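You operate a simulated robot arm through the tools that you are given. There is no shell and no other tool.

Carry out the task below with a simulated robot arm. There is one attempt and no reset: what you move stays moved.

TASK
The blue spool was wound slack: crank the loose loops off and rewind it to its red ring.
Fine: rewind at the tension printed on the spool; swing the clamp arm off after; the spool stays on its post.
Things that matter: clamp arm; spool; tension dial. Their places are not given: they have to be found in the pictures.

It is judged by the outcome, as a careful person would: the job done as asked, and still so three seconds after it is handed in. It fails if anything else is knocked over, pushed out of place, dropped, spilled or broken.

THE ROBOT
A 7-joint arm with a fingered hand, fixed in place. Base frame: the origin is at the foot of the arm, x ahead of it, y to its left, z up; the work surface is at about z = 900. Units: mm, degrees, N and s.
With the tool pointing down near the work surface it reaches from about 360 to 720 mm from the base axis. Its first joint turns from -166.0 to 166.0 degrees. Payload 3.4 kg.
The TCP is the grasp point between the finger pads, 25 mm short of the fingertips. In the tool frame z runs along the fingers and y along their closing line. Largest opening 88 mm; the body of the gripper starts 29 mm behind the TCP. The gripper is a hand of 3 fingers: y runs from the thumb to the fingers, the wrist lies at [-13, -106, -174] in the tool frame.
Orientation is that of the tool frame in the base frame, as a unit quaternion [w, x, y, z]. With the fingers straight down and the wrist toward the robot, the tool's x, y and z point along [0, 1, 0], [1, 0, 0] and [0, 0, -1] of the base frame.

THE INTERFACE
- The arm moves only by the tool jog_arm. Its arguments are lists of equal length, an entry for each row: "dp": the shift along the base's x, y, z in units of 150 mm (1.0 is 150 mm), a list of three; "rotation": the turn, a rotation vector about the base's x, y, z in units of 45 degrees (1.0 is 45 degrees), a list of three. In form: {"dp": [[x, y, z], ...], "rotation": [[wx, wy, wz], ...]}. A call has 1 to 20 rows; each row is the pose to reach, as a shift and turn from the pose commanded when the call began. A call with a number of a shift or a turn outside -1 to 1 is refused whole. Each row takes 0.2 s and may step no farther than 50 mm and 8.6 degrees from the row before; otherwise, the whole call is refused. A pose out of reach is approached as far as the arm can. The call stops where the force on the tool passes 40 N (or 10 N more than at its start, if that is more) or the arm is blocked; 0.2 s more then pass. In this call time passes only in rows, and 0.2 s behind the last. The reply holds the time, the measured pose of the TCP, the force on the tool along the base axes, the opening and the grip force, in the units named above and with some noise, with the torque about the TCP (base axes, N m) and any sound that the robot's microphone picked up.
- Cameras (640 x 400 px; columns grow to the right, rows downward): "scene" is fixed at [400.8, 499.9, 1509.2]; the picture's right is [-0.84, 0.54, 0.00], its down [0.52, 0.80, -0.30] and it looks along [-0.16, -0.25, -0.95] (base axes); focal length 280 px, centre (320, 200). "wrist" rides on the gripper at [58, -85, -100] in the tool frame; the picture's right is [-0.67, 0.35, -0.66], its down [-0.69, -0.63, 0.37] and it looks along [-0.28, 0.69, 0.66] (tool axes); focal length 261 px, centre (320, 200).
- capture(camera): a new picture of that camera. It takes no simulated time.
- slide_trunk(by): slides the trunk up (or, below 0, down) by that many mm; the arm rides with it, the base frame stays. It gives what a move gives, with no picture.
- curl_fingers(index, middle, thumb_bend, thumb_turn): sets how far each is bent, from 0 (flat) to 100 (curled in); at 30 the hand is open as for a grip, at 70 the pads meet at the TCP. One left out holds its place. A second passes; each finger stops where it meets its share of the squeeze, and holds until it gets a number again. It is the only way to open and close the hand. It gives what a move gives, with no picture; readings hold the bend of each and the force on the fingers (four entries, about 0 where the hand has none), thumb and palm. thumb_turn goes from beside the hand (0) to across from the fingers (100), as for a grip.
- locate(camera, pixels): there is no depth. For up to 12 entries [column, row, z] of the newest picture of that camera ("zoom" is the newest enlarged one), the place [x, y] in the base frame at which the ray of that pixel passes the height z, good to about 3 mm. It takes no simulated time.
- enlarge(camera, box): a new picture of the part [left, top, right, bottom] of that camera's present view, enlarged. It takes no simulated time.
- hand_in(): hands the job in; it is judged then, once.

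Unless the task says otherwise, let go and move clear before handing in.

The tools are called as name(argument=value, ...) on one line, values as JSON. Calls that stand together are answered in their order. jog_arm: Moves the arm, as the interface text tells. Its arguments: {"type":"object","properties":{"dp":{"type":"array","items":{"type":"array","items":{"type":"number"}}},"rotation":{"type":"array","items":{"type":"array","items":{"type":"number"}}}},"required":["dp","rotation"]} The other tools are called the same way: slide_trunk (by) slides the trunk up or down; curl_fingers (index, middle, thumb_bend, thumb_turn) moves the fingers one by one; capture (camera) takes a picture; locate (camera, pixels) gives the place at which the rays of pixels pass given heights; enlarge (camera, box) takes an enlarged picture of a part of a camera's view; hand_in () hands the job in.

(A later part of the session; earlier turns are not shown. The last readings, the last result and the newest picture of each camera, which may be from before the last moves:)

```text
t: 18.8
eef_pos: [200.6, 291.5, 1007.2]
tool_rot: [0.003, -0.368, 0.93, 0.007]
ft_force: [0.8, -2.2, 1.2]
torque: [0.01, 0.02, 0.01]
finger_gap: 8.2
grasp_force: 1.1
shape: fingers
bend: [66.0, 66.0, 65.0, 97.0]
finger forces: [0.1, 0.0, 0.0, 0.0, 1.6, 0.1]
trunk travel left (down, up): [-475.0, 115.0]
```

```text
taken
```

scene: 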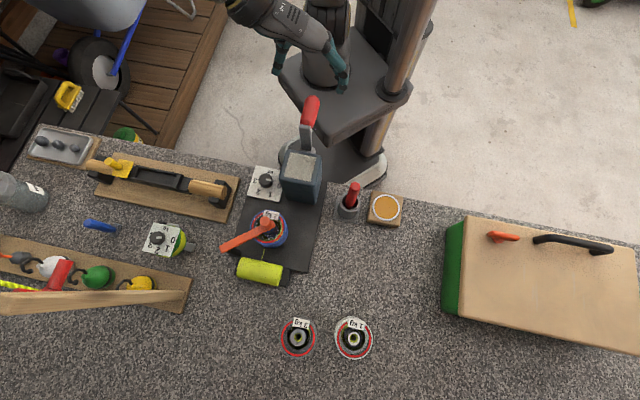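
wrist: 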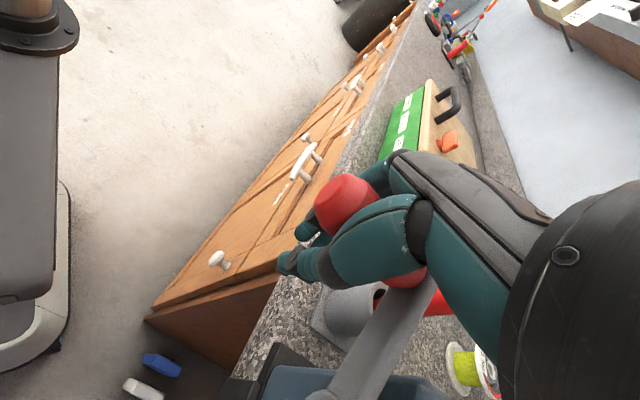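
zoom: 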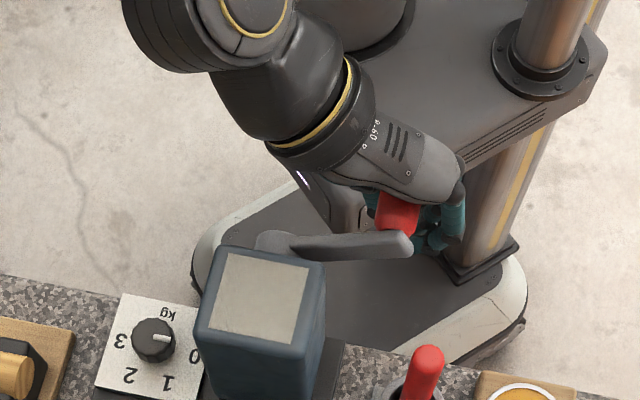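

The crank is at 90° with low force, radius 74 mm fits, and the yellow line's outer edge seems to have drawn inward slightly (loosened off). I'll continue through the bottom to 270°, shifting 6 mm outward along the grip for hub clearance.

jog_arm(dp=[[0.002, -0.031, -0.1527], [0.0354, -0.0954, -0.29], [0.11, -0.175, -0.399], [0.2045, -0.275, -0.469], [0.309, -0.386, -0.493], [0.4138, -0.497, -0.469], [0.508, -0.597, -0.399], [0.583, -0.676, -0.29], [0.631, -0.727, -0.1527], [0.647, -0.745, 0]], rotation=[[0, 0, 0], [0, 0, 0], [0, 0, 0], [0, 0, 0], [0, 0, 0], [0, 0, 0], [0, 0, 0], [0, 0, 0], [0, 0, 0], [0, 0, 0]])

enlarge(camera="scene", box=[248, 203, 292, 251])

enlarge(camera="scene", box=[250, 70, 350, 200])

```text
t: 19.4
eef_pos: [199.4, 283.7, 967.7]
tool_rot: [0.002, -0.369, 0.929, 0.01]
ft_force: [-13.6, 27.0, -2.6]
torque: [-0.67, -0.39, -0.42]
finger_gap: 18.4
grasp_force: 13.7
shape: fingers
bend: [52.0, 66.0, 66.0, 97.0]
finger forces: [26.9, 0.0, 0.1, 0.0, 0.1, 0.0]
trunk travel left (down, up): [-475.0, 115.0]
stopped in row 3: the force on the tool passed its limit at 47 N (the readings are from after the stop); the commanded pose is now the measured one
```

```text
8.33 times, centred on (270, 227) of scene
```

zoom: 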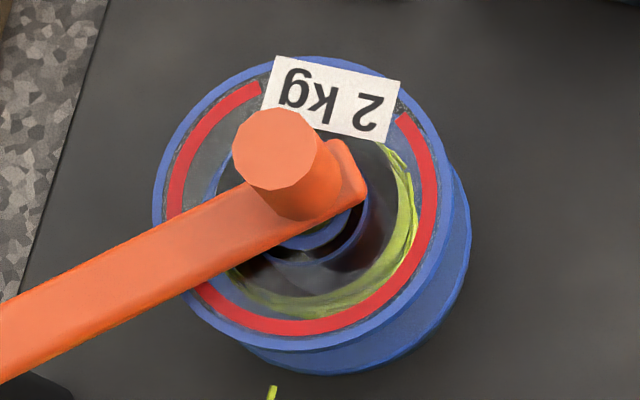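

```text
3.08 times, centred on (300, 135) of scene
```

zoom: 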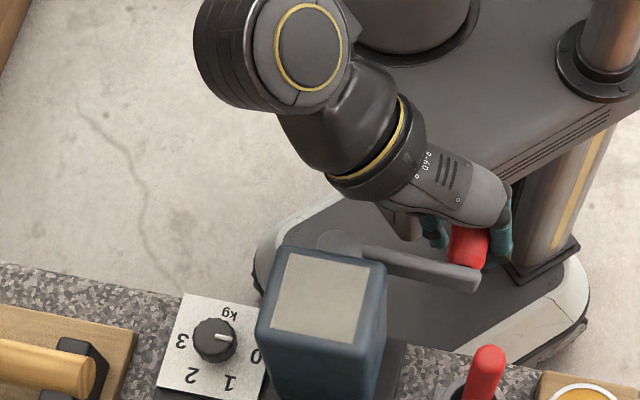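

The stop came from the grip pushing outward on the index (27 N along +u): the true crank radius is larger than 74 mm. I'll ease outward by ~10 mm and re-measure the crank end in the picture.

jog_arm(dp=[[-0.023, 0.024, 0], [-0.046, 0.0485, 0]], rotation=[[0, 0, 0], [0, 0, 0]])

capture(camera="scene")

locate(camera="scene", pixels=[[348.7, 160, 990], [348.7, 160, 980], [348.7, 160, 970], [348.7, 160, 960], [348.7, 160, 950], [307.5, 149, 1010], [307.5, 149, 1000], [307.5, 149, 990]])

enlarge(camera="scene", box=[290, 120, 370, 200])

```text
t: 20.0
eef_pos: [198.5, 288.7, 967.3]
tool_rot: [0.003, -0.368, 0.93, 0.009]
ft_force: [-1.3, 3.9, -1.3]
torque: [-0.09, -0.02, -0.08]
finger_gap: 8.9
grasp_force: 2.3
shape: fingers
bend: [64.0, 66.0, 66.0, 97.0]
finger forces: [3.2, 0.0, 0.0, 0.0, 0.0, 0.0]
trunk travel left (down, up): [-475.0, 115.0]
```

```text
taken
```

scene: 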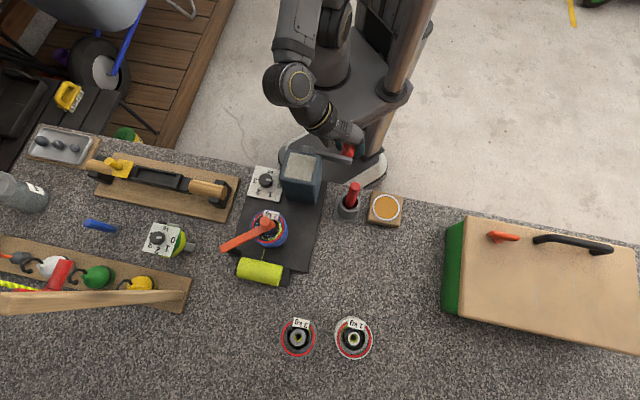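

```text
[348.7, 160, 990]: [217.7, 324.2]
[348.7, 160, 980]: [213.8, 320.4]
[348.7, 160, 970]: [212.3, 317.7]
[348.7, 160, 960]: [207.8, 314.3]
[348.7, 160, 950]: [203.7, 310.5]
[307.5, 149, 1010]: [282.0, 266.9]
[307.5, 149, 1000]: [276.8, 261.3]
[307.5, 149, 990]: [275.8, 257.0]
```

```text
5.00 times, centred on (330, 160) of scene
```

zoom: 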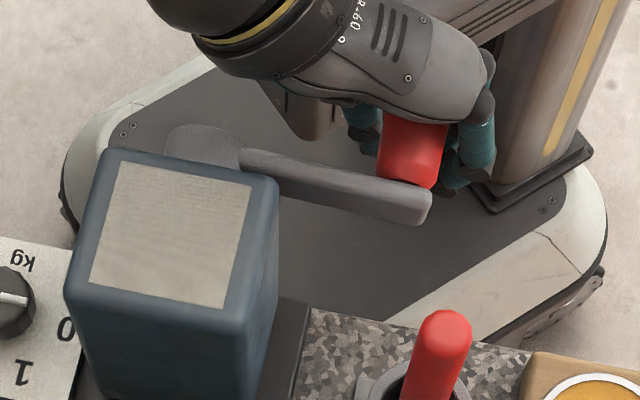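

Forces dropped to ~4 N. Accounting for the cage slack, the crank fits radius ≈80 mm about z≈1000; I'll follow a revised circle (TCP centre z 993, r 80) to 270°.

jog_arm(dp=[[0.0527, -0.0573, -0.1433], [0.1333, -0.1433, -0.2613], [0.2353, -0.2513, -0.3373], [0.3487, -0.3713, -0.3633], [0.462, -0.4913, -0.3373], [0.564, -0.5993, -0.2613], [0.6447, -0.6853, -0.1433], [0.6967, -0.74, 0.0053], [0.7147, -0.7593, 0.17]], rotation=[[0, 0, 0], [0, 0, 0], [0, 0, 0], [0, 0, 0], [0, 0, 0], [0, 0, 0], [0, 0, 0], [0, 0, 0], [0, 0, 0]])

enlarge(camera="scene", box=[248, 203, 292, 251])

enlarge(camera="scene", box=[250, 70, 350, 200])

```text
t: 22.0
eef_pos: [303.2, 175.1, 993.7]
tool_rot: [0.001, -0.369, 0.929, 0.01]
ft_force: [0.7, 0.0, -1.9]
torque: [0.0, -0.01, 0.03]
finger_gap: 11.1
grasp_force: 2.0
shape: fingers
bend: [64.0, 66.0, 64.0, 98.0]
finger forces: [1.4, 0.0, 0.0, 0.1, 2.1, 0.0]
trunk travel left (down, up): [-475.0, 115.0]
```

```text
8.33 times, centred on (270, 227) of scene
```

zoom: 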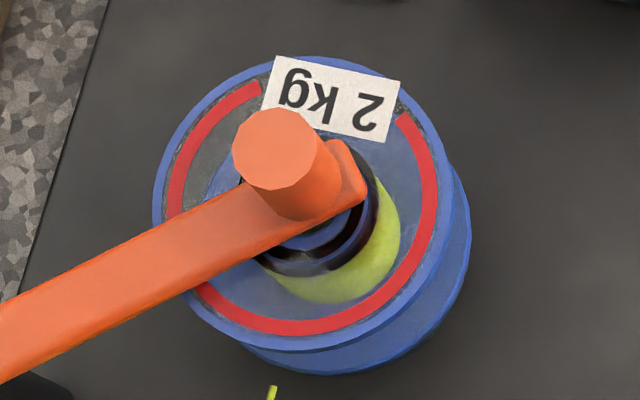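

```text
3.08 times, centred on (300, 135) of scene
```

zoom: 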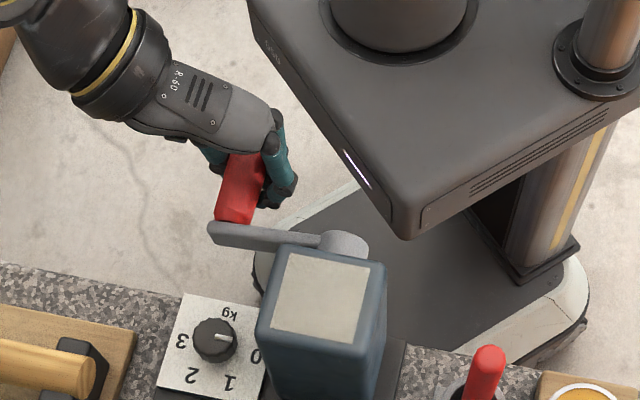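

At 270° the crank moves freely (≈2 N) and the yellow line on the blue spool shrank to a smooth core at zoom (350,260). I'll look more closely to see whether any loose loops remain.

enlarge(camera="scene", box=[260, 215, 284, 242])

enlarge(camera="scene", box=[230, 220, 300, 290])

enlarge(camera="scene", box=[280, 318, 372, 362])

```text
14.81 times, centred on (272, 228) of scene
```

zoom: 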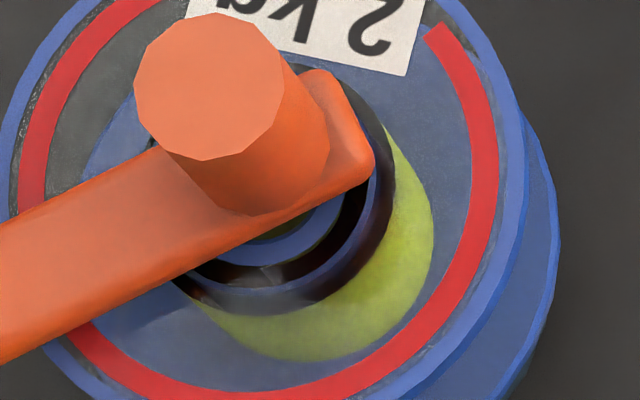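

```text
5.71 times, centred on (265, 255) of scene
```

zoom: 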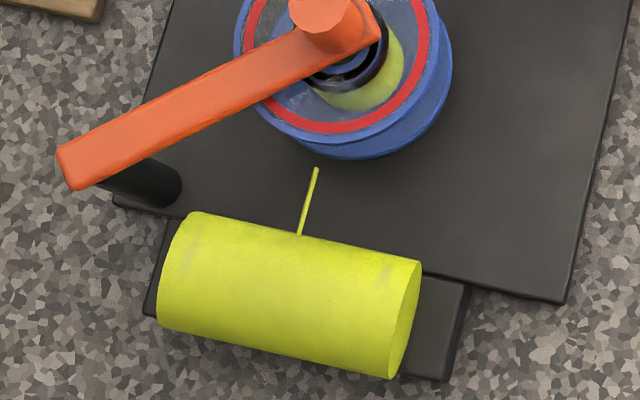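

```text
6.96 times, centred on (326, 340) of scene
```

zoom: 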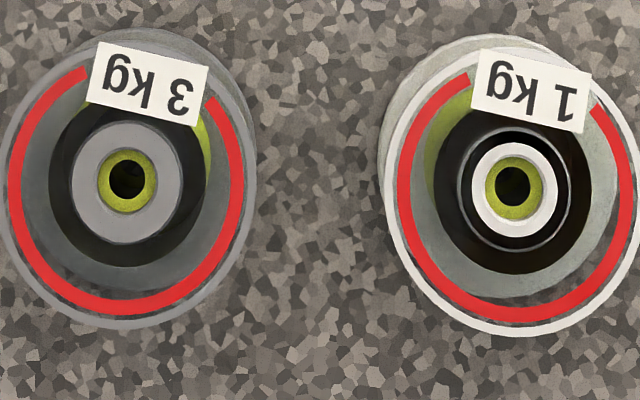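

The core looks smooth now with no stray loops. I'll turn 20° more to see whether anything further comes off.

jog_arm(dp=[[-0.0053, 0.006, 0.0927], [-0.022, 0.0233, 0.1827]], rotation=[[0, 0, 0], [0, 0, 0]])

enlarge(camera="scene", box=[260, 215, 284, 242])

enlarge(camera="scene", box=[250, 70, 350, 200])

```text
t: 22.6
eef_pos: [300.3, 177.9, 1021.5]
tool_rot: [0.002, -0.369, 0.929, 0.011]
ft_force: [3.9, -3.2, -2.0]
torque: [-0.02, -0.02, -0.01]
finger_gap: 13.4
grasp_force: 2.9
shape: fingers
bend: [65.0, 66.0, 62.0, 97.0]
finger forces: [0.5, 0.2, 0.0, 0.0, 5.1, 0.0]
trunk travel left (down, up): [-475.0, 115.0]
```

```text
14.81 times, centred on (272, 228) of scene
```

zoom: 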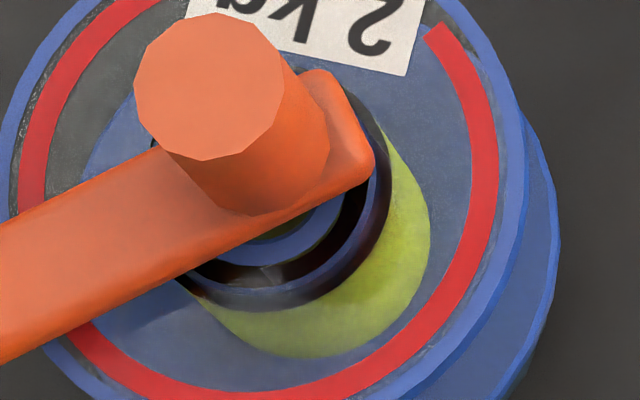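

```text
3.08 times, centred on (300, 135) of scene
```

zoom: 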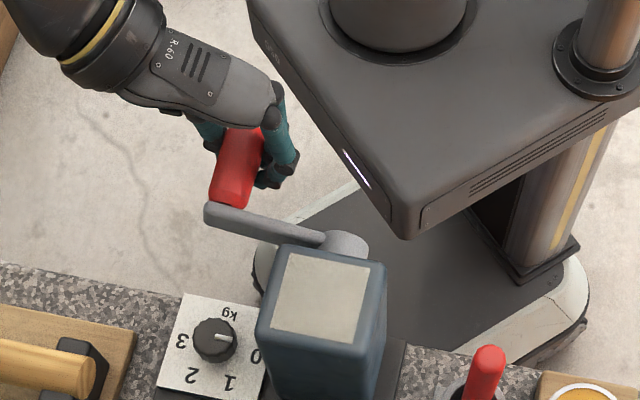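

The firm core only shrank a hair (zoom bottom edge 362→357), so the loose loops are off. Before releasing, I'll test whether the crank holds by itself: loosen slightly and lower the cage a few mm.

curl_fingers(index=58, middle=58, thumb_bend=58)

jog_arm(dp=[[0, 0, -0.02], [0, 0, -0.04]], rotation=[[0, 0, 0], [0, 0, 0]])

enlarge(camera="scene", box=[250, 70, 350, 200])

enlarge(camera="wrist", box=[230, 130, 420, 370])

```text
t: 23.6
eef_pos: [299.1, 178.6, 1020.8]
tool_rot: [0.002, -0.369, 0.929, 0.011]
ft_force: [0.0, -0.7, 0.8]
torque: [-0.02, 0.01, -0.01]
finger_gap: 26.0
grasp_force: 0.0
shape: fingers
bend: [57.0, 57.0, 57.0, 97.0]
finger forces: [0.1, 0.2, 0.0, 0.0, 0.0, 0.0]
trunk travel left (down, up): [-475.0, 115.0]
```

```text
t: 24.2
eef_pos: [299.3, 178.3, 1015.5]
tool_rot: [0.003, -0.369, 0.929, 0.01]
ft_force: [-0.1, -0.4, 0.3]
torque: [0.0, -0.03, -0.01]
finger_gap: 25.9
grasp_force: 0.0
shape: fingers
bend: [57.0, 57.0, 57.0, 97.0]
finger forces: [0.0, 0.0, 0.0, 0.0, 0.1, 0.0]
trunk travel left (down, up): [-475.0, 115.0]
```

```text
3.08 times, centred on (300, 135) of scene
```

zoom: 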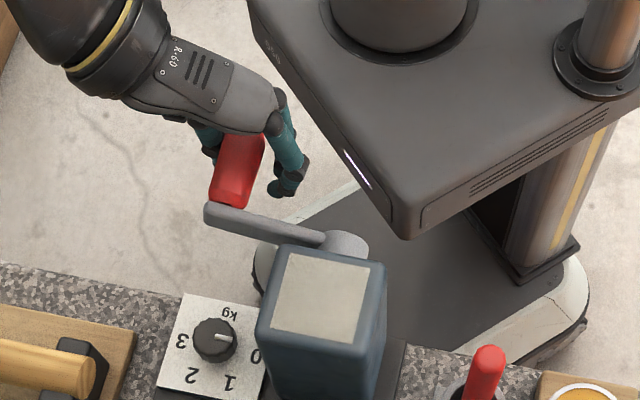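

```text
1.67 times, centred on (325, 250) of wrist
```

zoom: 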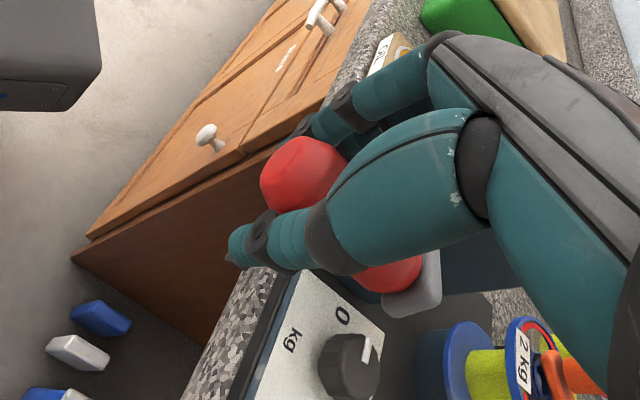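

The crank holds by itself (zoom position unchanged, 0 N). Opening fully and lifting away.

curl_fingers(index=30, middle=30, thumb_bend=30)

jog_arm(dp=[[0, 0, 0.15], [0, 0, 0.3], [0, 0, 0.5], [0, 0, 0.7], [0, 0, 0.9], [0, 0, 0.95]], rotation=[[0, 0, 0], [0, 0, 0], [0, 0, 0], [0, 0, 0], [0, 0, 0], [0, 0, 0]])

capture(camera="scene")

capture(camera="wrist")

```text
t: 25.2
eef_pos: [299.4, 179.0, 1014.5]
tool_rot: [0.003, -0.368, 0.93, 0.011]
ft_force: [0.9, 0.2, 0.0]
torque: [0.0, 0.0, 0.0]
finger_gap: 84.5
grasp_force: 0.1
shape: fingers
bend: [30.0, 30.0, 30.0, 97.0]
finger forces: [0.0, 0.1, 0.1, 0.0, 0.0, 0.0]
trunk travel left (down, up): [-475.0, 115.0]
```

```text
t: 26.6
eef_pos: [299.6, 178.6, 1158.5]
tool_rot: [0.003, -0.369, 0.929, 0.01]
ft_force: [0.3, -0.5, 0.5]
torque: [-0.01, -0.02, -0.02]
finger_gap: 84.2
grasp_force: 0.1
shape: fingers
bend: [30.0, 30.0, 30.0, 97.0]
finger forces: [0.1, 0.0, 0.0, 0.1, 0.1, 0.1]
trunk travel left (down, up): [-475.0, 115.0]
```

```text
taken
```

scene: 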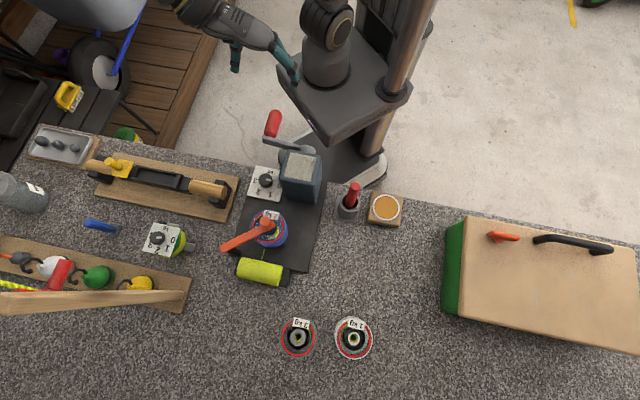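

```text
taken
```

wrist: 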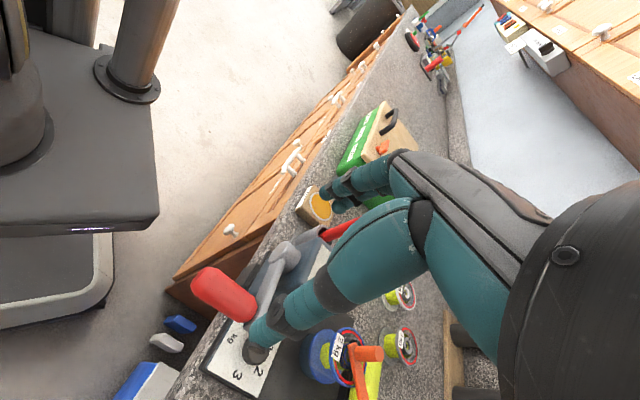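

The crank stayed put at 290°. Next the dial: its pointer reads 0, and "2" lies about 120° clockwise seen from above. I'll move over near the dial for a wrist view to measure the knob.

jog_arm(dp=[[0.15, 0.05, 0.05], [0.35, 0.12, 0.05], [0.55, 0.2, 0.05], [0.7, 0.28, 0.0]], rotation=[[0, 0, 0], [0, 0, 0], [0, 0, 0], [0, 0, 0]])

capture(camera="wrist")

enlarge(camera="scene", box=[240, 155, 300, 205])

```text
t: 27.6
eef_pos: [405.0, 221.2, 1158.3]
tool_rot: [0.003, -0.369, 0.929, 0.01]
ft_force: [0.1, -0.5, -0.3]
torque: [0.01, 0.0, -0.01]
finger_gap: 84.6
grasp_force: 0.0
shape: fingers
bend: [30.0, 30.0, 30.0, 97.0]
finger forces: [0.0, 0.1, 0.0, 0.1, 0.0, 0.0]
trunk travel left (down, up): [-475.0, 115.0]
```

```text
taken
```

wrist: 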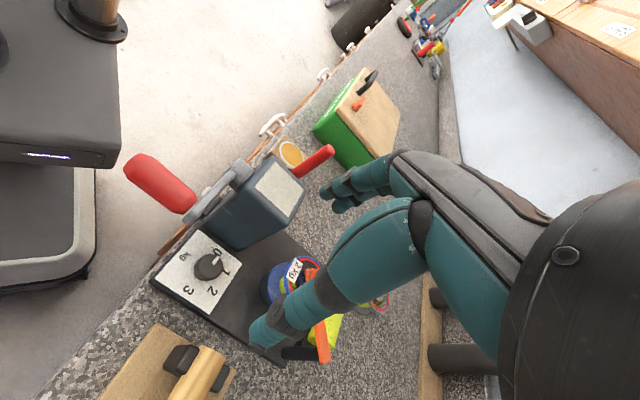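

```text
8.00 times, centred on (270, 180) of scene
```

zoom: 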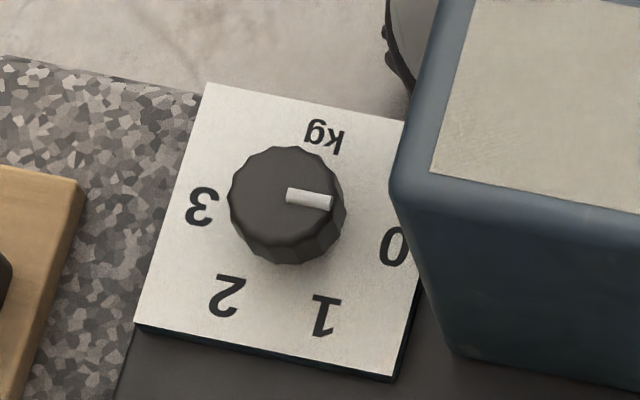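

The wrist view shows the dial at (208,266) clearly. Enlarge and locate knob in both views.

enlarge(camera="wrist", box=[150, 215, 270, 320])

locate(camera="scene", pixels=[[265.8, 179.9, 925], [265.8, 179.9, 935], [265.8, 179.9, 945], [267, 184.5, 908], [280, 186, 908], [271, 194, 908], [258.8, 192, 908], [255.4, 181, 908], [291, 201, 905], [285, 178, 1010]])

locate(camera="wrist", pixels=[[208.5, 265, 925], [208.5, 265, 935], [208.5, 265, 945], [302, 185, 1010], [302, 185, 1030], [228, 250, 1010], [228, 250, 905], [204, 204, 1010]])

```text
3.81 times, centred on (210, 268) of wrist
```

zoom: 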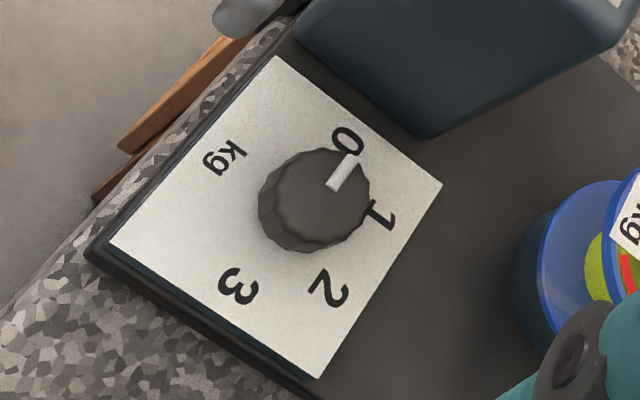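

```text
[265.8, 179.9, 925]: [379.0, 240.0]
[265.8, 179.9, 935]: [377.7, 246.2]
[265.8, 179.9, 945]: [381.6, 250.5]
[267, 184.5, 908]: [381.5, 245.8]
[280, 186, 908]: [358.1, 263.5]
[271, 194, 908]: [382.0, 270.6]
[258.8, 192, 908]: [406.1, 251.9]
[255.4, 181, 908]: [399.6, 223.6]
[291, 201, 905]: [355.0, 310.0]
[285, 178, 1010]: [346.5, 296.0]
```

```text
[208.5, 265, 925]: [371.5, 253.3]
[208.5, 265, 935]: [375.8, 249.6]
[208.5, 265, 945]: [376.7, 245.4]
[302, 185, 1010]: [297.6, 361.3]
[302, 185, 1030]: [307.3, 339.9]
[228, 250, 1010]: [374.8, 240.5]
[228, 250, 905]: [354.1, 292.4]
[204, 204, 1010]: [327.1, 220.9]
```

The knob axis is at about (378,247.5), top z≈937; labels sit at azimuths 0→133°, 1→73°, 2→13°, 3→−47°, pointer at 0. I'll pre-close to a ~48 mm gap and descend above the knob at yaw 133°.

curl_fingers(index=48, middle=48, thumb_bend=48)

jog_arm(dp=[[-0.09, 0.088, -0.2], [-0.18, 0.175, -0.4], [-0.18, 0.175, -0.6], [-0.18, 0.175, -0.8], [-0.18, 0.175, -0.95]], rotation=[[0, 0, 0], [0, 0, 0], [0, 0, 0], [0, 0, 0], [0, 0, 0]])

enlarge(camera="scene", box=[220, 120, 330, 220])

capture(camera="wrist")

```text
t: 28.6
eef_pos: [404.6, 221.1, 1159.3]
tool_rot: [0.002, -0.368, 0.93, 0.01]
ft_force: [-0.3, 0.4, -0.1]
torque: [0.02, 0.01, -0.02]
finger_gap: 46.7
grasp_force: 0.0
shape: fingers
bend: [48.0, 48.0, 48.0, 97.0]
finger forces: [0.1, 0.0, 0.1, 0.0, 0.1, 0.0]
trunk travel left (down, up): [-475.0, 115.0]
```

```text
t: 29.8
eef_pos: [379.0, 246.2, 1015.9]
tool_rot: [0.003, -0.368, 0.93, 0.01]
ft_force: [4.6, -4.4, 2.0]
torque: [0.13, 0.13, -0.06]
finger_gap: 46.7
grasp_force: 2.9
shape: fingers
bend: [48.0, 51.0, 48.0, 97.0]
finger forces: [0.1, 6.2, 0.0, 0.0, 0.1, 0.1]
trunk travel left (down, up): [-475.0, 115.0]
```

```text
4.00 times, centred on (275, 170) of scene
```

zoom: 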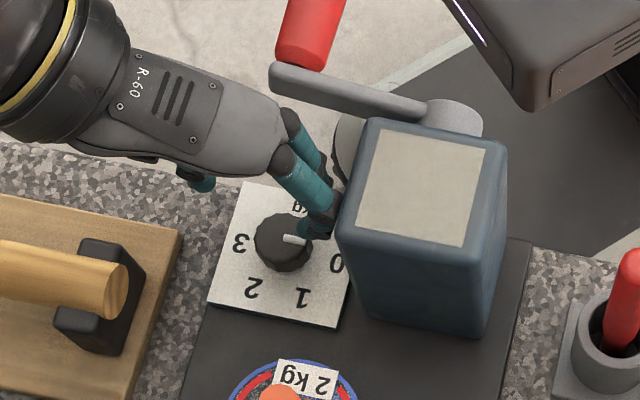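

```text
taken
```

wrist: 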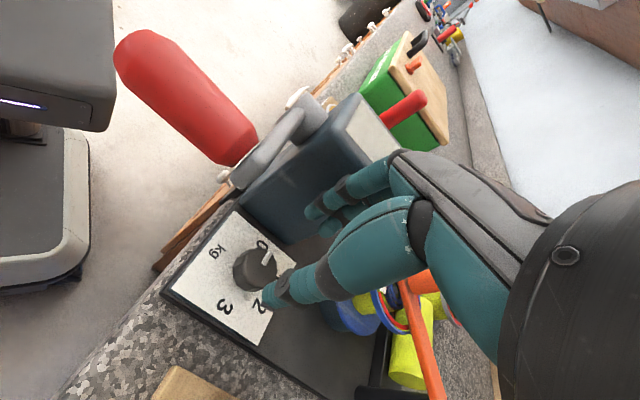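

The middle finger touches the box (6 N), so this yaw is too tight next to the box; a closing line parallel to the box face would be better, but the crank handle is under the wrist there. I'll retreat, then turn the crank on to the top (still unwinding direction) to clear the way.

jog_arm(dp=[[0.02, -0.02, 0.2], [0.02, -0.02, 0.4], [0.02, -0.02, 0.6], [0.02, -0.02, 0.8], [-0.1, -0.1, 0.95], [-0.3, -0.25, 0.95], [-0.45, -0.38, 0.95], [-0.53, -0.452, 0.95]], rotation=[[0, 0, 0], [0, 0, 0], [0, 0, 0], [0, 0, 0], [0, 0, 0], [0, 0, 0], [0, 0, 0], [0, 0, 0]])

curl_fingers(index=35, middle=35, thumb_bend=35)

enlarge(camera="scene", box=[220, 70, 330, 290])

```text
t: 31.6
eef_pos: [297.8, 177.3, 1158.8]
tool_rot: [0.002, -0.369, 0.929, 0.01]
ft_force: [-0.4, -0.3, -0.6]
torque: [0.01, 0.0, 0.0]
finger_gap: 46.6
grasp_force: 0.0
shape: fingers
bend: [48.0, 48.0, 48.0, 97.0]
finger forces: [0.0, 0.0, 0.0, 0.1, 0.0, 0.0]
trunk travel left (down, up): [-475.0, 115.0]
```

```text
t: 32.6
eef_pos: [298.4, 178.6, 1159.8]
tool_rot: [0.002, -0.37, 0.929, 0.009]
ft_force: [0.4, 0.4, -0.5]
torque: [-0.01, 0.01, 0.02]
finger_gap: 73.9
grasp_force: 0.0
shape: fingers
bend: [35.0, 35.0, 35.0, 97.0]
finger forces: [0.0, 0.0, 0.0, 0.1, 0.1, 0.0]
trunk travel left (down, up): [-475.0, 115.0]
```

```text
1.82 times, centred on (275, 180) of scene
```

zoom: 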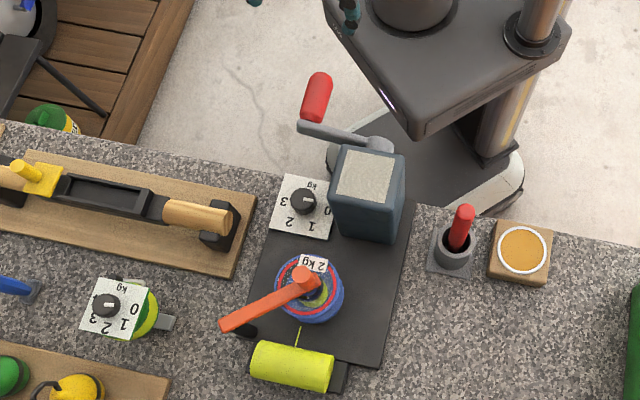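

Everything is unmoved. I'll descend on the grip again at 290° and re-cage it.

jog_arm(dp=[[0, 0, -0.2], [0, 0, -0.4], [0, 0, -0.6], [0, 0, -0.75], [0.003, 0, -0.87], [0.006, 0, -0.955]], rotation=[[0, 0, 0], [0, 0, 0], [0, 0, 0], [0, 0, 0], [0, 0, 0], [0, 0, 0]])

curl_fingers(index=66, middle=66, thumb_bend=66)

```text
t: 34.0
eef_pos: [298.6, 177.9, 1013.4]
tool_rot: [0.003, -0.368, 0.93, 0.01]
ft_force: [-0.5, -0.9, 0.3]
torque: [-0.03, 0.04, 0.0]
finger_gap: 73.6
grasp_force: 0.2
shape: fingers
bend: [35.0, 35.0, 35.0, 97.0]
finger forces: [0.0, 0.0, 0.0, 0.0, 0.1, 0.0]
trunk travel left (down, up): [-475.0, 115.0]
```

```text
t: 35.0
eef_pos: [299.6, 177.0, 1014.9]
tool_rot: [0.003, -0.369, 0.93, 0.011]
ft_force: [4.7, -3.8, 0.2]
torque: [0.01, 0.0, 0.06]
finger_gap: 11.8
grasp_force: 2.8
shape: fingers
bend: [66.0, 66.0, 63.0, 97.0]
finger forces: [0.0, 0.0, 0.0, 0.0, 5.3, 0.0]
trunk travel left (down, up): [-475.0, 115.0]
```

Caged again (thumb 5 N). Turning on to the top (360°).

jog_arm(dp=[[-0.0247, 0.04, 0.12], [-0.0827, 0.102, 0.2307], [-0.158, 0.182, 0.3153], [-0.2467, 0.2753, 0.3687], [-0.3413, 0.376, 0.3867]], rotation=[[0, 0, 0], [0, 0, 0], [0, 0, 0], [0, 0, 0], [0, 0, 0]])

enlarge(camera="scene", box=[260, 215, 284, 242])

enlarge(camera="scene", box=[250, 70, 350, 200])

```text
t: 36.2
eef_pos: [247.8, 234.6, 1072.4]
tool_rot: [0.001, -0.369, 0.93, 0.01]
ft_force: [0.7, -3.0, -0.3]
torque: [0.02, 0.01, -0.06]
finger_gap: 8.9
grasp_force: 0.8
shape: fingers
bend: [66.0, 66.0, 65.0, 97.0]
finger forces: [0.0, 0.0, 0.0, 0.1, 1.6, 0.0]
trunk travel left (down, up): [-475.0, 115.0]
```

```text
14.81 times, centred on (272, 228) of scene
```

zoom: 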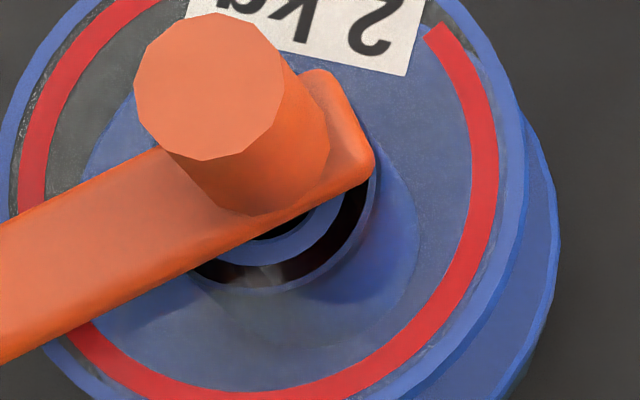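

```text
3.08 times, centred on (300, 135) of scene
```

zoom: 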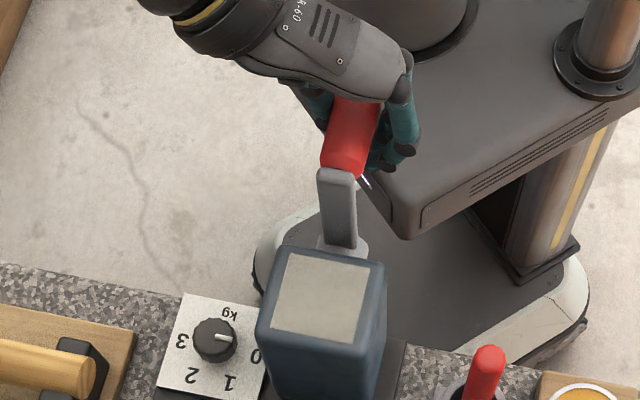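

The crank is at the top and the blue spool now looks bare of line. I'll check that the line from the lime supply roll is still leading to it.

enlarge(camera="scene", box=[230, 200, 300, 290])

enlarge(camera="scene", box=[248, 203, 292, 251])

```text
4.44 times, centred on (265, 245) of scene
```

zoom: 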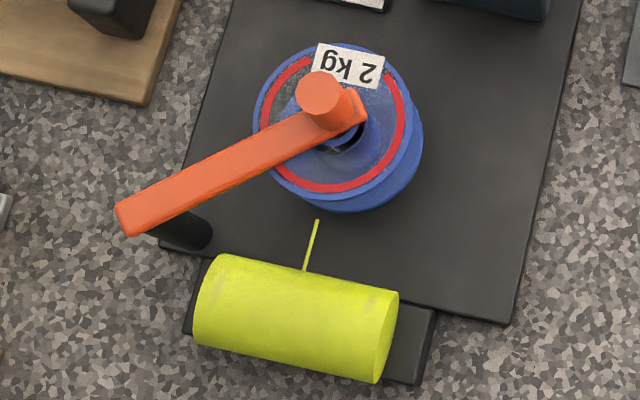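

```text
8.33 times, centred on (270, 227) of scene
```

zoom: 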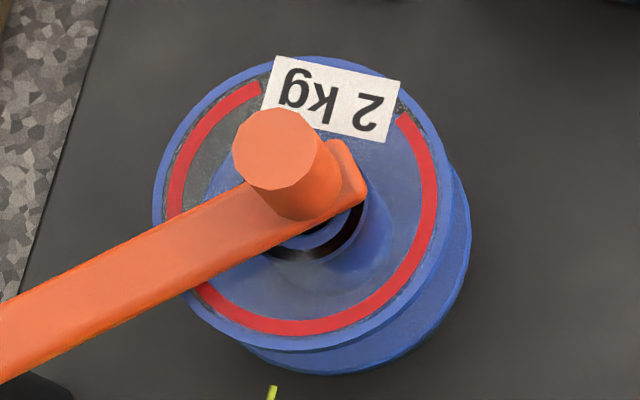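

The supply line is still there and nothing else moved. Release the crank at the top and rise.

curl_fingers(index=32, middle=32, thumb_bend=32)

jog_arm(dp=[[0, 0, 0.15], [0, 0, 0.3], [0, 0, 0.5], [0, 0, 0.7], [0, 0, 0.75]], rotation=[[0, 0, 0], [0, 0, 0], [0, 0, 0], [0, 0, 0], [0, 0, 0]])

enlarge(camera="scene", box=[250, 70, 350, 200])

```text
t: 37.2
eef_pos: [246.4, 235.6, 1072.1]
tool_rot: [0.002, -0.369, 0.93, 0.01]
ft_force: [-0.1, -0.5, -0.8]
torque: [0.0, 0.01, 0.0]
finger_gap: 80.2
grasp_force: 0.1
shape: fingers
bend: [32.0, 32.0, 32.0, 97.0]
finger forces: [0.0, 0.0, 0.0, 0.1, 0.0, 0.0]
trunk travel left (down, up): [-475.0, 115.0]
```

```text
t: 38.4
eef_pos: [247.4, 235.5, 1184.5]
tool_rot: [0.003, -0.368, 0.93, 0.01]
ft_force: [-0.4, 0.2, 0.4]
torque: [-0.04, -0.02, -0.03]
finger_gap: 80.3
grasp_force: 0.2
shape: fingers
bend: [32.0, 32.0, 32.0, 97.0]
finger forces: [0.1, 0.0, 0.1, 0.0, 0.0, 0.0]
trunk travel left (down, up): [-475.0, 115.0]
```

```text
3.08 times, centred on (300, 135) of scene
```

zoom: 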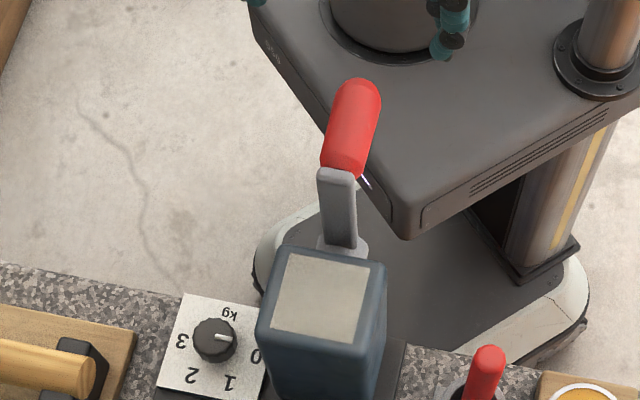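

The crank stays at the top. Moving above the knob while yawing from 133° toward 78°.

jog_arm(dp=[[0.15, 0.01, 0], [0.35, 0.03, 0], [0.55, 0.05, -0.05], [0.75, 0.07, -0.1], [0.87, 0.08, -0.15]], rotation=[[0, 0, -0.15], [0, 0, -0.3], [0, 0, -0.45], [0, 0, -0.6], [0, 0, -0.75]])

jog_arm(dp=[[0, 0, 0], [0, 0, 0], [0, 0, -0.1]], rotation=[[0, 0, -0.18], [0, 0, -0.35], [0, 0, -0.47]])

curl_fingers(index=48, middle=48, thumb_bend=48)

capture(camera="wrist")

enlarge(camera="scene", box=[220, 100, 330, 220])

```text
t: 39.6
eef_pos: [378.6, 246.1, 1161.3]
tool_rot: [0.005, -0.082, 0.997, 0.009]
ft_force: [-1.1, 0.3, -0.1]
torque: [0.01, 0.01, 0.02]
finger_gap: 80.2
grasp_force: 0.1
shape: fingers
bend: [32.0, 32.0, 32.0, 97.0]
finger forces: [0.0, 0.1, 0.0, 0.0, 0.0, 0.0]
trunk travel left (down, up): [-475.0, 115.0]
```

```text
t: 40.4
eef_pos: [378.5, 246.9, 1147.4]
tool_rot: [0.006, 0.102, 0.995, 0.009]
ft_force: [-0.5, 0.1, 0.3]
torque: [-0.03, 0.04, -0.01]
finger_gap: 80.1
grasp_force: 0.1
shape: fingers
bend: [32.0, 32.0, 32.0, 97.0]
finger forces: [0.0, 0.0, 0.1, 0.0, 0.0, 0.0]
trunk travel left (down, up): [-475.0, 115.0]
```

```text
t: 41.4
eef_pos: [378.2, 246.3, 1147.8]
tool_rot: [0.007, 0.101, 0.995, 0.008]
ft_force: [-0.3, 0.0, -0.6]
torque: [-0.01, -0.01, -0.01]
finger_gap: 46.6
grasp_force: 0.2
shape: fingers
bend: [48.0, 48.0, 48.0, 97.0]
finger forces: [0.0, 0.0, 0.0, 0.0, 0.0, 0.0]
trunk travel left (down, up): [-475.0, 115.0]
```

```text
taken
```

wrist: 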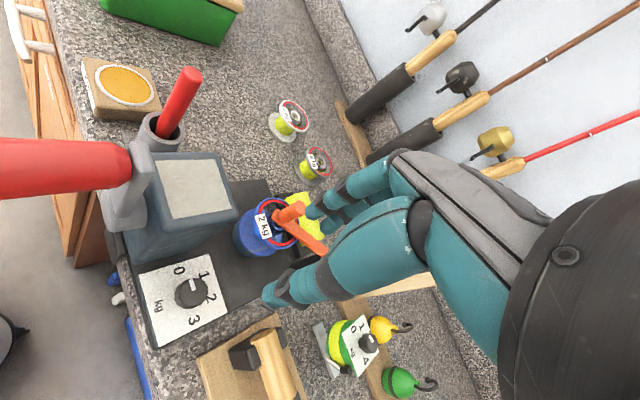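

```text
3.33 times, centred on (275, 160) of scene
```

zoom: 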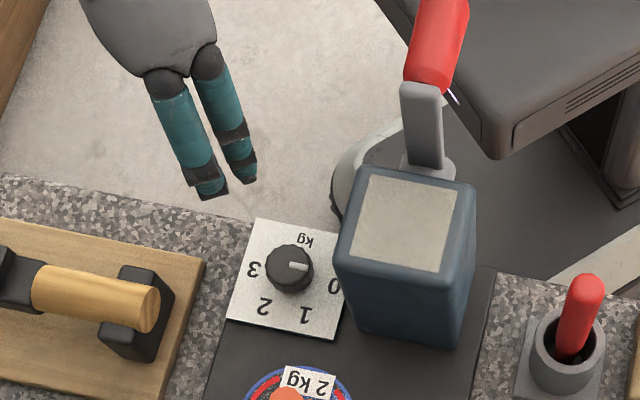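

Yaw is now 78°; the wrist view shows the knob at (191,292). I'll refine the knob location with both views.

enlarge(camera="wrist", box=[130, 240, 250, 350])

locate(camera="wrist", pixels=[[191, 291, 927], [191, 291, 937], [191, 291, 947], [180, 271, 908], [204, 276, 908], [210, 297, 908], [193, 320, 908]])

locate(camera="scene", pixels=[[265.8, 179.9, 927], [265.8, 179.9, 937], [265.8, 179.9, 947]])

```text
3.64 times, centred on (190, 295) of wrist
```

zoom: 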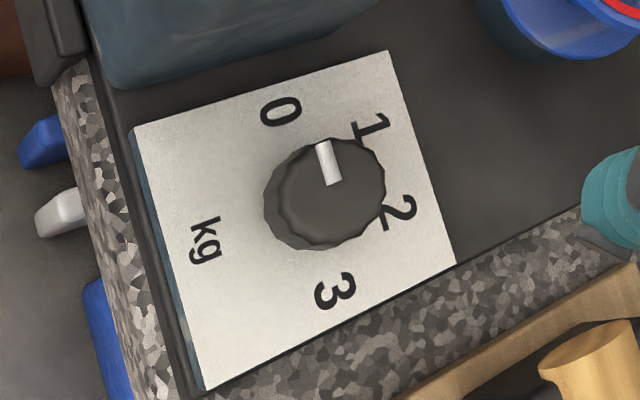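

```text
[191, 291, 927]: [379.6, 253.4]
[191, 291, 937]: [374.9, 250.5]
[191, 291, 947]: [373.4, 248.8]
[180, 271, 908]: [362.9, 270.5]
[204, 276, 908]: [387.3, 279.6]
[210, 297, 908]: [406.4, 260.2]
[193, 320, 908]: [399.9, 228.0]
```

```text
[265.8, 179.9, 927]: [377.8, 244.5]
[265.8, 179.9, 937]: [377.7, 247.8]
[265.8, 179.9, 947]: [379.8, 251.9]
```

Knob axis ≈ (378,248), top ≈938. Descending with yaw 78° in two stages, watching force.

jog_arm(dp=[[0, 0.005, -0.2], [0, 0.01, -0.4], [0, 0.01, -0.6], [0, 0.01, -0.8], [0, 0.01, -0.95]], rotation=[[0, 0, 0], [0, 0, 0], [0, 0, 0], [0, 0, 0], [0, 0, 0]])

enlarge(camera="scene", box=[220, 100, 330, 220])

capture(camera="wrist")

```text
t: 42.6
eef_pos: [377.4, 249.7, 1004.4]
tool_rot: [0.006, 0.1, 0.995, 0.008]
ft_force: [-0.3, -0.3, -0.2]
torque: [0.01, 0.0, 0.01]
finger_gap: 46.7
grasp_force: 0.1
shape: fingers
bend: [48.0, 48.0, 48.0, 97.0]
finger forces: [0.0, 0.1, 0.0, 0.0, 0.0, 0.0]
trunk travel left (down, up): [-475.0, 115.0]
```

```text
3.33 times, centred on (275, 160) of scene
```

zoom: 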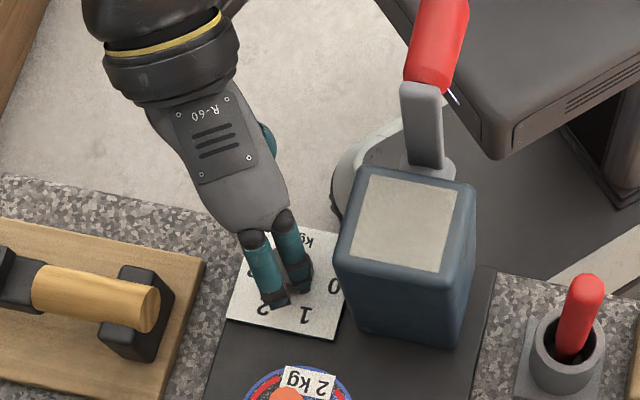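

```text
taken
```

wrist: 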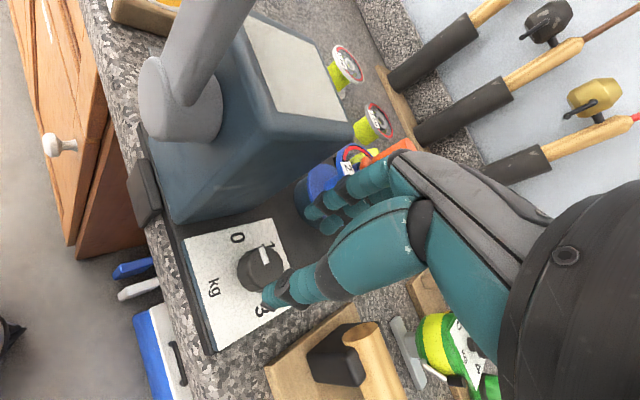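

No contact with good clearance beside the box. Descend around the knob to z≈944.

jog_arm(dp=[[0, 0, -0.1], [0, 0, -0.2], [0, 0, -0.3], [0, 0, -0.35], [0, 0, -0.4]], rotation=[[0, 0, 0], [0, 0, 0], [0, 0, 0], [0, 0, 0], [0, 0, 0]])

enlarge(camera="scene", box=[240, 130, 310, 210])

enlarge(camera="wrist", box=[190, 160, 390, 340])

```text
t: 43.8
eef_pos: [376.8, 249.7, 947.7]
tool_rot: [0.009, 0.103, 0.995, 0.01]
ft_force: [0.1, 2.3, 22.9]
torque: [-0.06, 0.0, 0.02]
finger_gap: 46.5
grasp_force: 11.9
shape: fingers
bend: [48.0, 47.0, 48.0, 98.0]
finger forces: [0.1, 10.8, 0.1, 0.0, 11.9, 0.1]
trunk travel left (down, up): [-475.0, 115.0]
```

```text
5.00 times, centred on (275, 170) of scene
```

zoom: 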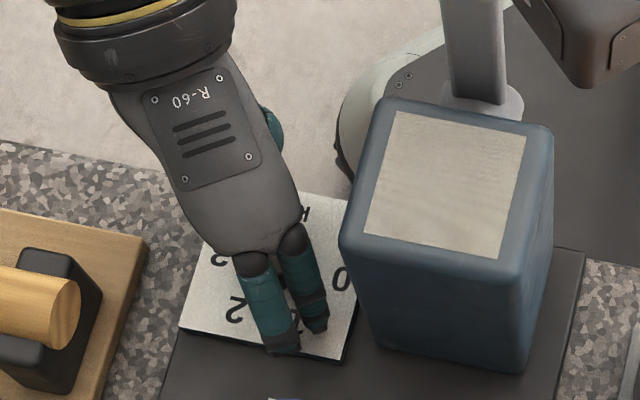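

```text
2.22 times, centred on (290, 250) of wrist
```

zoom: 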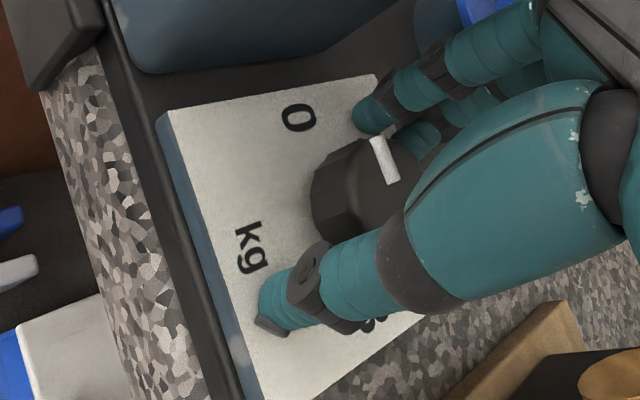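

Fingertips reached the dial plate (23 N up) with the knob between the fingers. I'll rise 5 mm and close on the knob.

jog_arm(dp=[[0, 0, 0.035]], rotation=[[0, 0, 0]])

curl_fingers(index=60, middle=60, thumb_bend=60)

enlarge(camera="wrist", box=[190, 160, 390, 340])

```text
t: 44.2
eef_pos: [377.1, 246.9, 947.6]
tool_rot: [0.006, 0.101, 0.995, 0.007]
ft_force: [0.0, -0.5, 0.6]
torque: [0.04, 0.02, 0.0]
finger_gap: 45.4
grasp_force: 0.2
shape: fingers
bend: [48.0, 47.0, 48.0, 98.0]
finger forces: [0.1, 0.5, 0.0, 0.0, 0.0, 0.1]
trunk travel left (down, up): [-475.0, 115.0]
```

```text
t: 45.2
eef_pos: [378.1, 248.7, 949.4]
tool_rot: [0.008, 0.102, 0.995, 0.008]
ft_force: [0.3, -0.4, -1.9]
torque: [-0.01, -0.02, 0.0]
finger_gap: 22.9
grasp_force: 1.2
shape: fingers
bend: [59.0, 59.0, 58.0, 97.0]
finger forces: [0.8, 0.4, 0.1, 0.1, 1.4, 0.0]
trunk travel left (down, up): [-475.0, 115.0]
```

```text
2.22 times, centred on (290, 250) of wrist
```

zoom: 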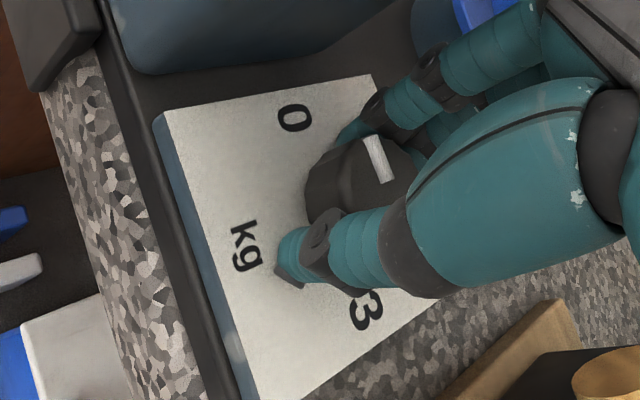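

Balanced light contact on the knob. Squeezing a bit firmer.

curl_fingers(index=66, middle=66, thumb_bend=66)

jog_arm(dp=[[0, 0, 0], [0, 0, 0], [0, 0, 0], [0, 0, 0], [0, 0, 0]], rotation=[[0, 0, -0.17], [0, 0, -0.35], [0, 0, -0.53], [0, 0, -0.71], [0, 0, -0.89]])

enlarge(camera="wrist", box=[190, 160, 390, 340])

enlarge(camera="scene", box=[220, 80, 350, 220])

```text
t: 46.2
eef_pos: [377.0, 248.4, 949.2]
tool_rot: [0.006, 0.101, 0.995, 0.008]
ft_force: [0.6, 2.5, -2.2]
torque: [0.02, -0.02, 0.05]
finger_gap: 20.8
grasp_force: 5.6
shape: fingers
bend: [60.0, 62.0, 60.0, 97.0]
finger forces: [3.9, 3.1, 0.0, 0.0, 4.5, 0.0]
trunk travel left (down, up): [-475.0, 115.0]
```

```text
t: 47.4
eef_pos: [377.5, 246.9, 947.7]
tool_rot: [0.01, 0.434, 0.901, 0.003]
ft_force: [-2.3, -12.1, -26.6]
torque: [2.97, -4.51, 2.48]
finger_gap: 20.2
grasp_force: 8.3
shape: fingers
bend: [59.0, 62.0, 62.0, 96.0]
finger forces: [5.8, 7.0, 0.0, 0.0, 3.6, 0.0]
trunk travel left (down, up): [-475.0, 115.0]
```

```text
2.22 times, centred on (290, 250) of wrist
```

zoom: 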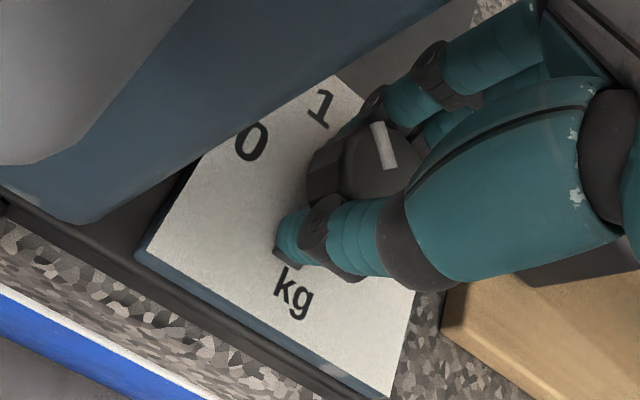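

```text
2.86 times, centred on (285, 150) of scene
```

zoom: 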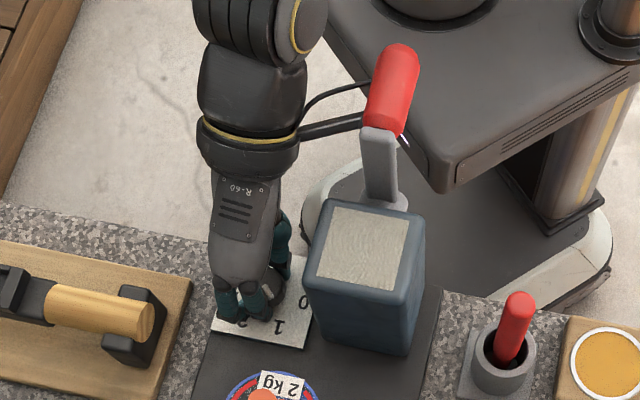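

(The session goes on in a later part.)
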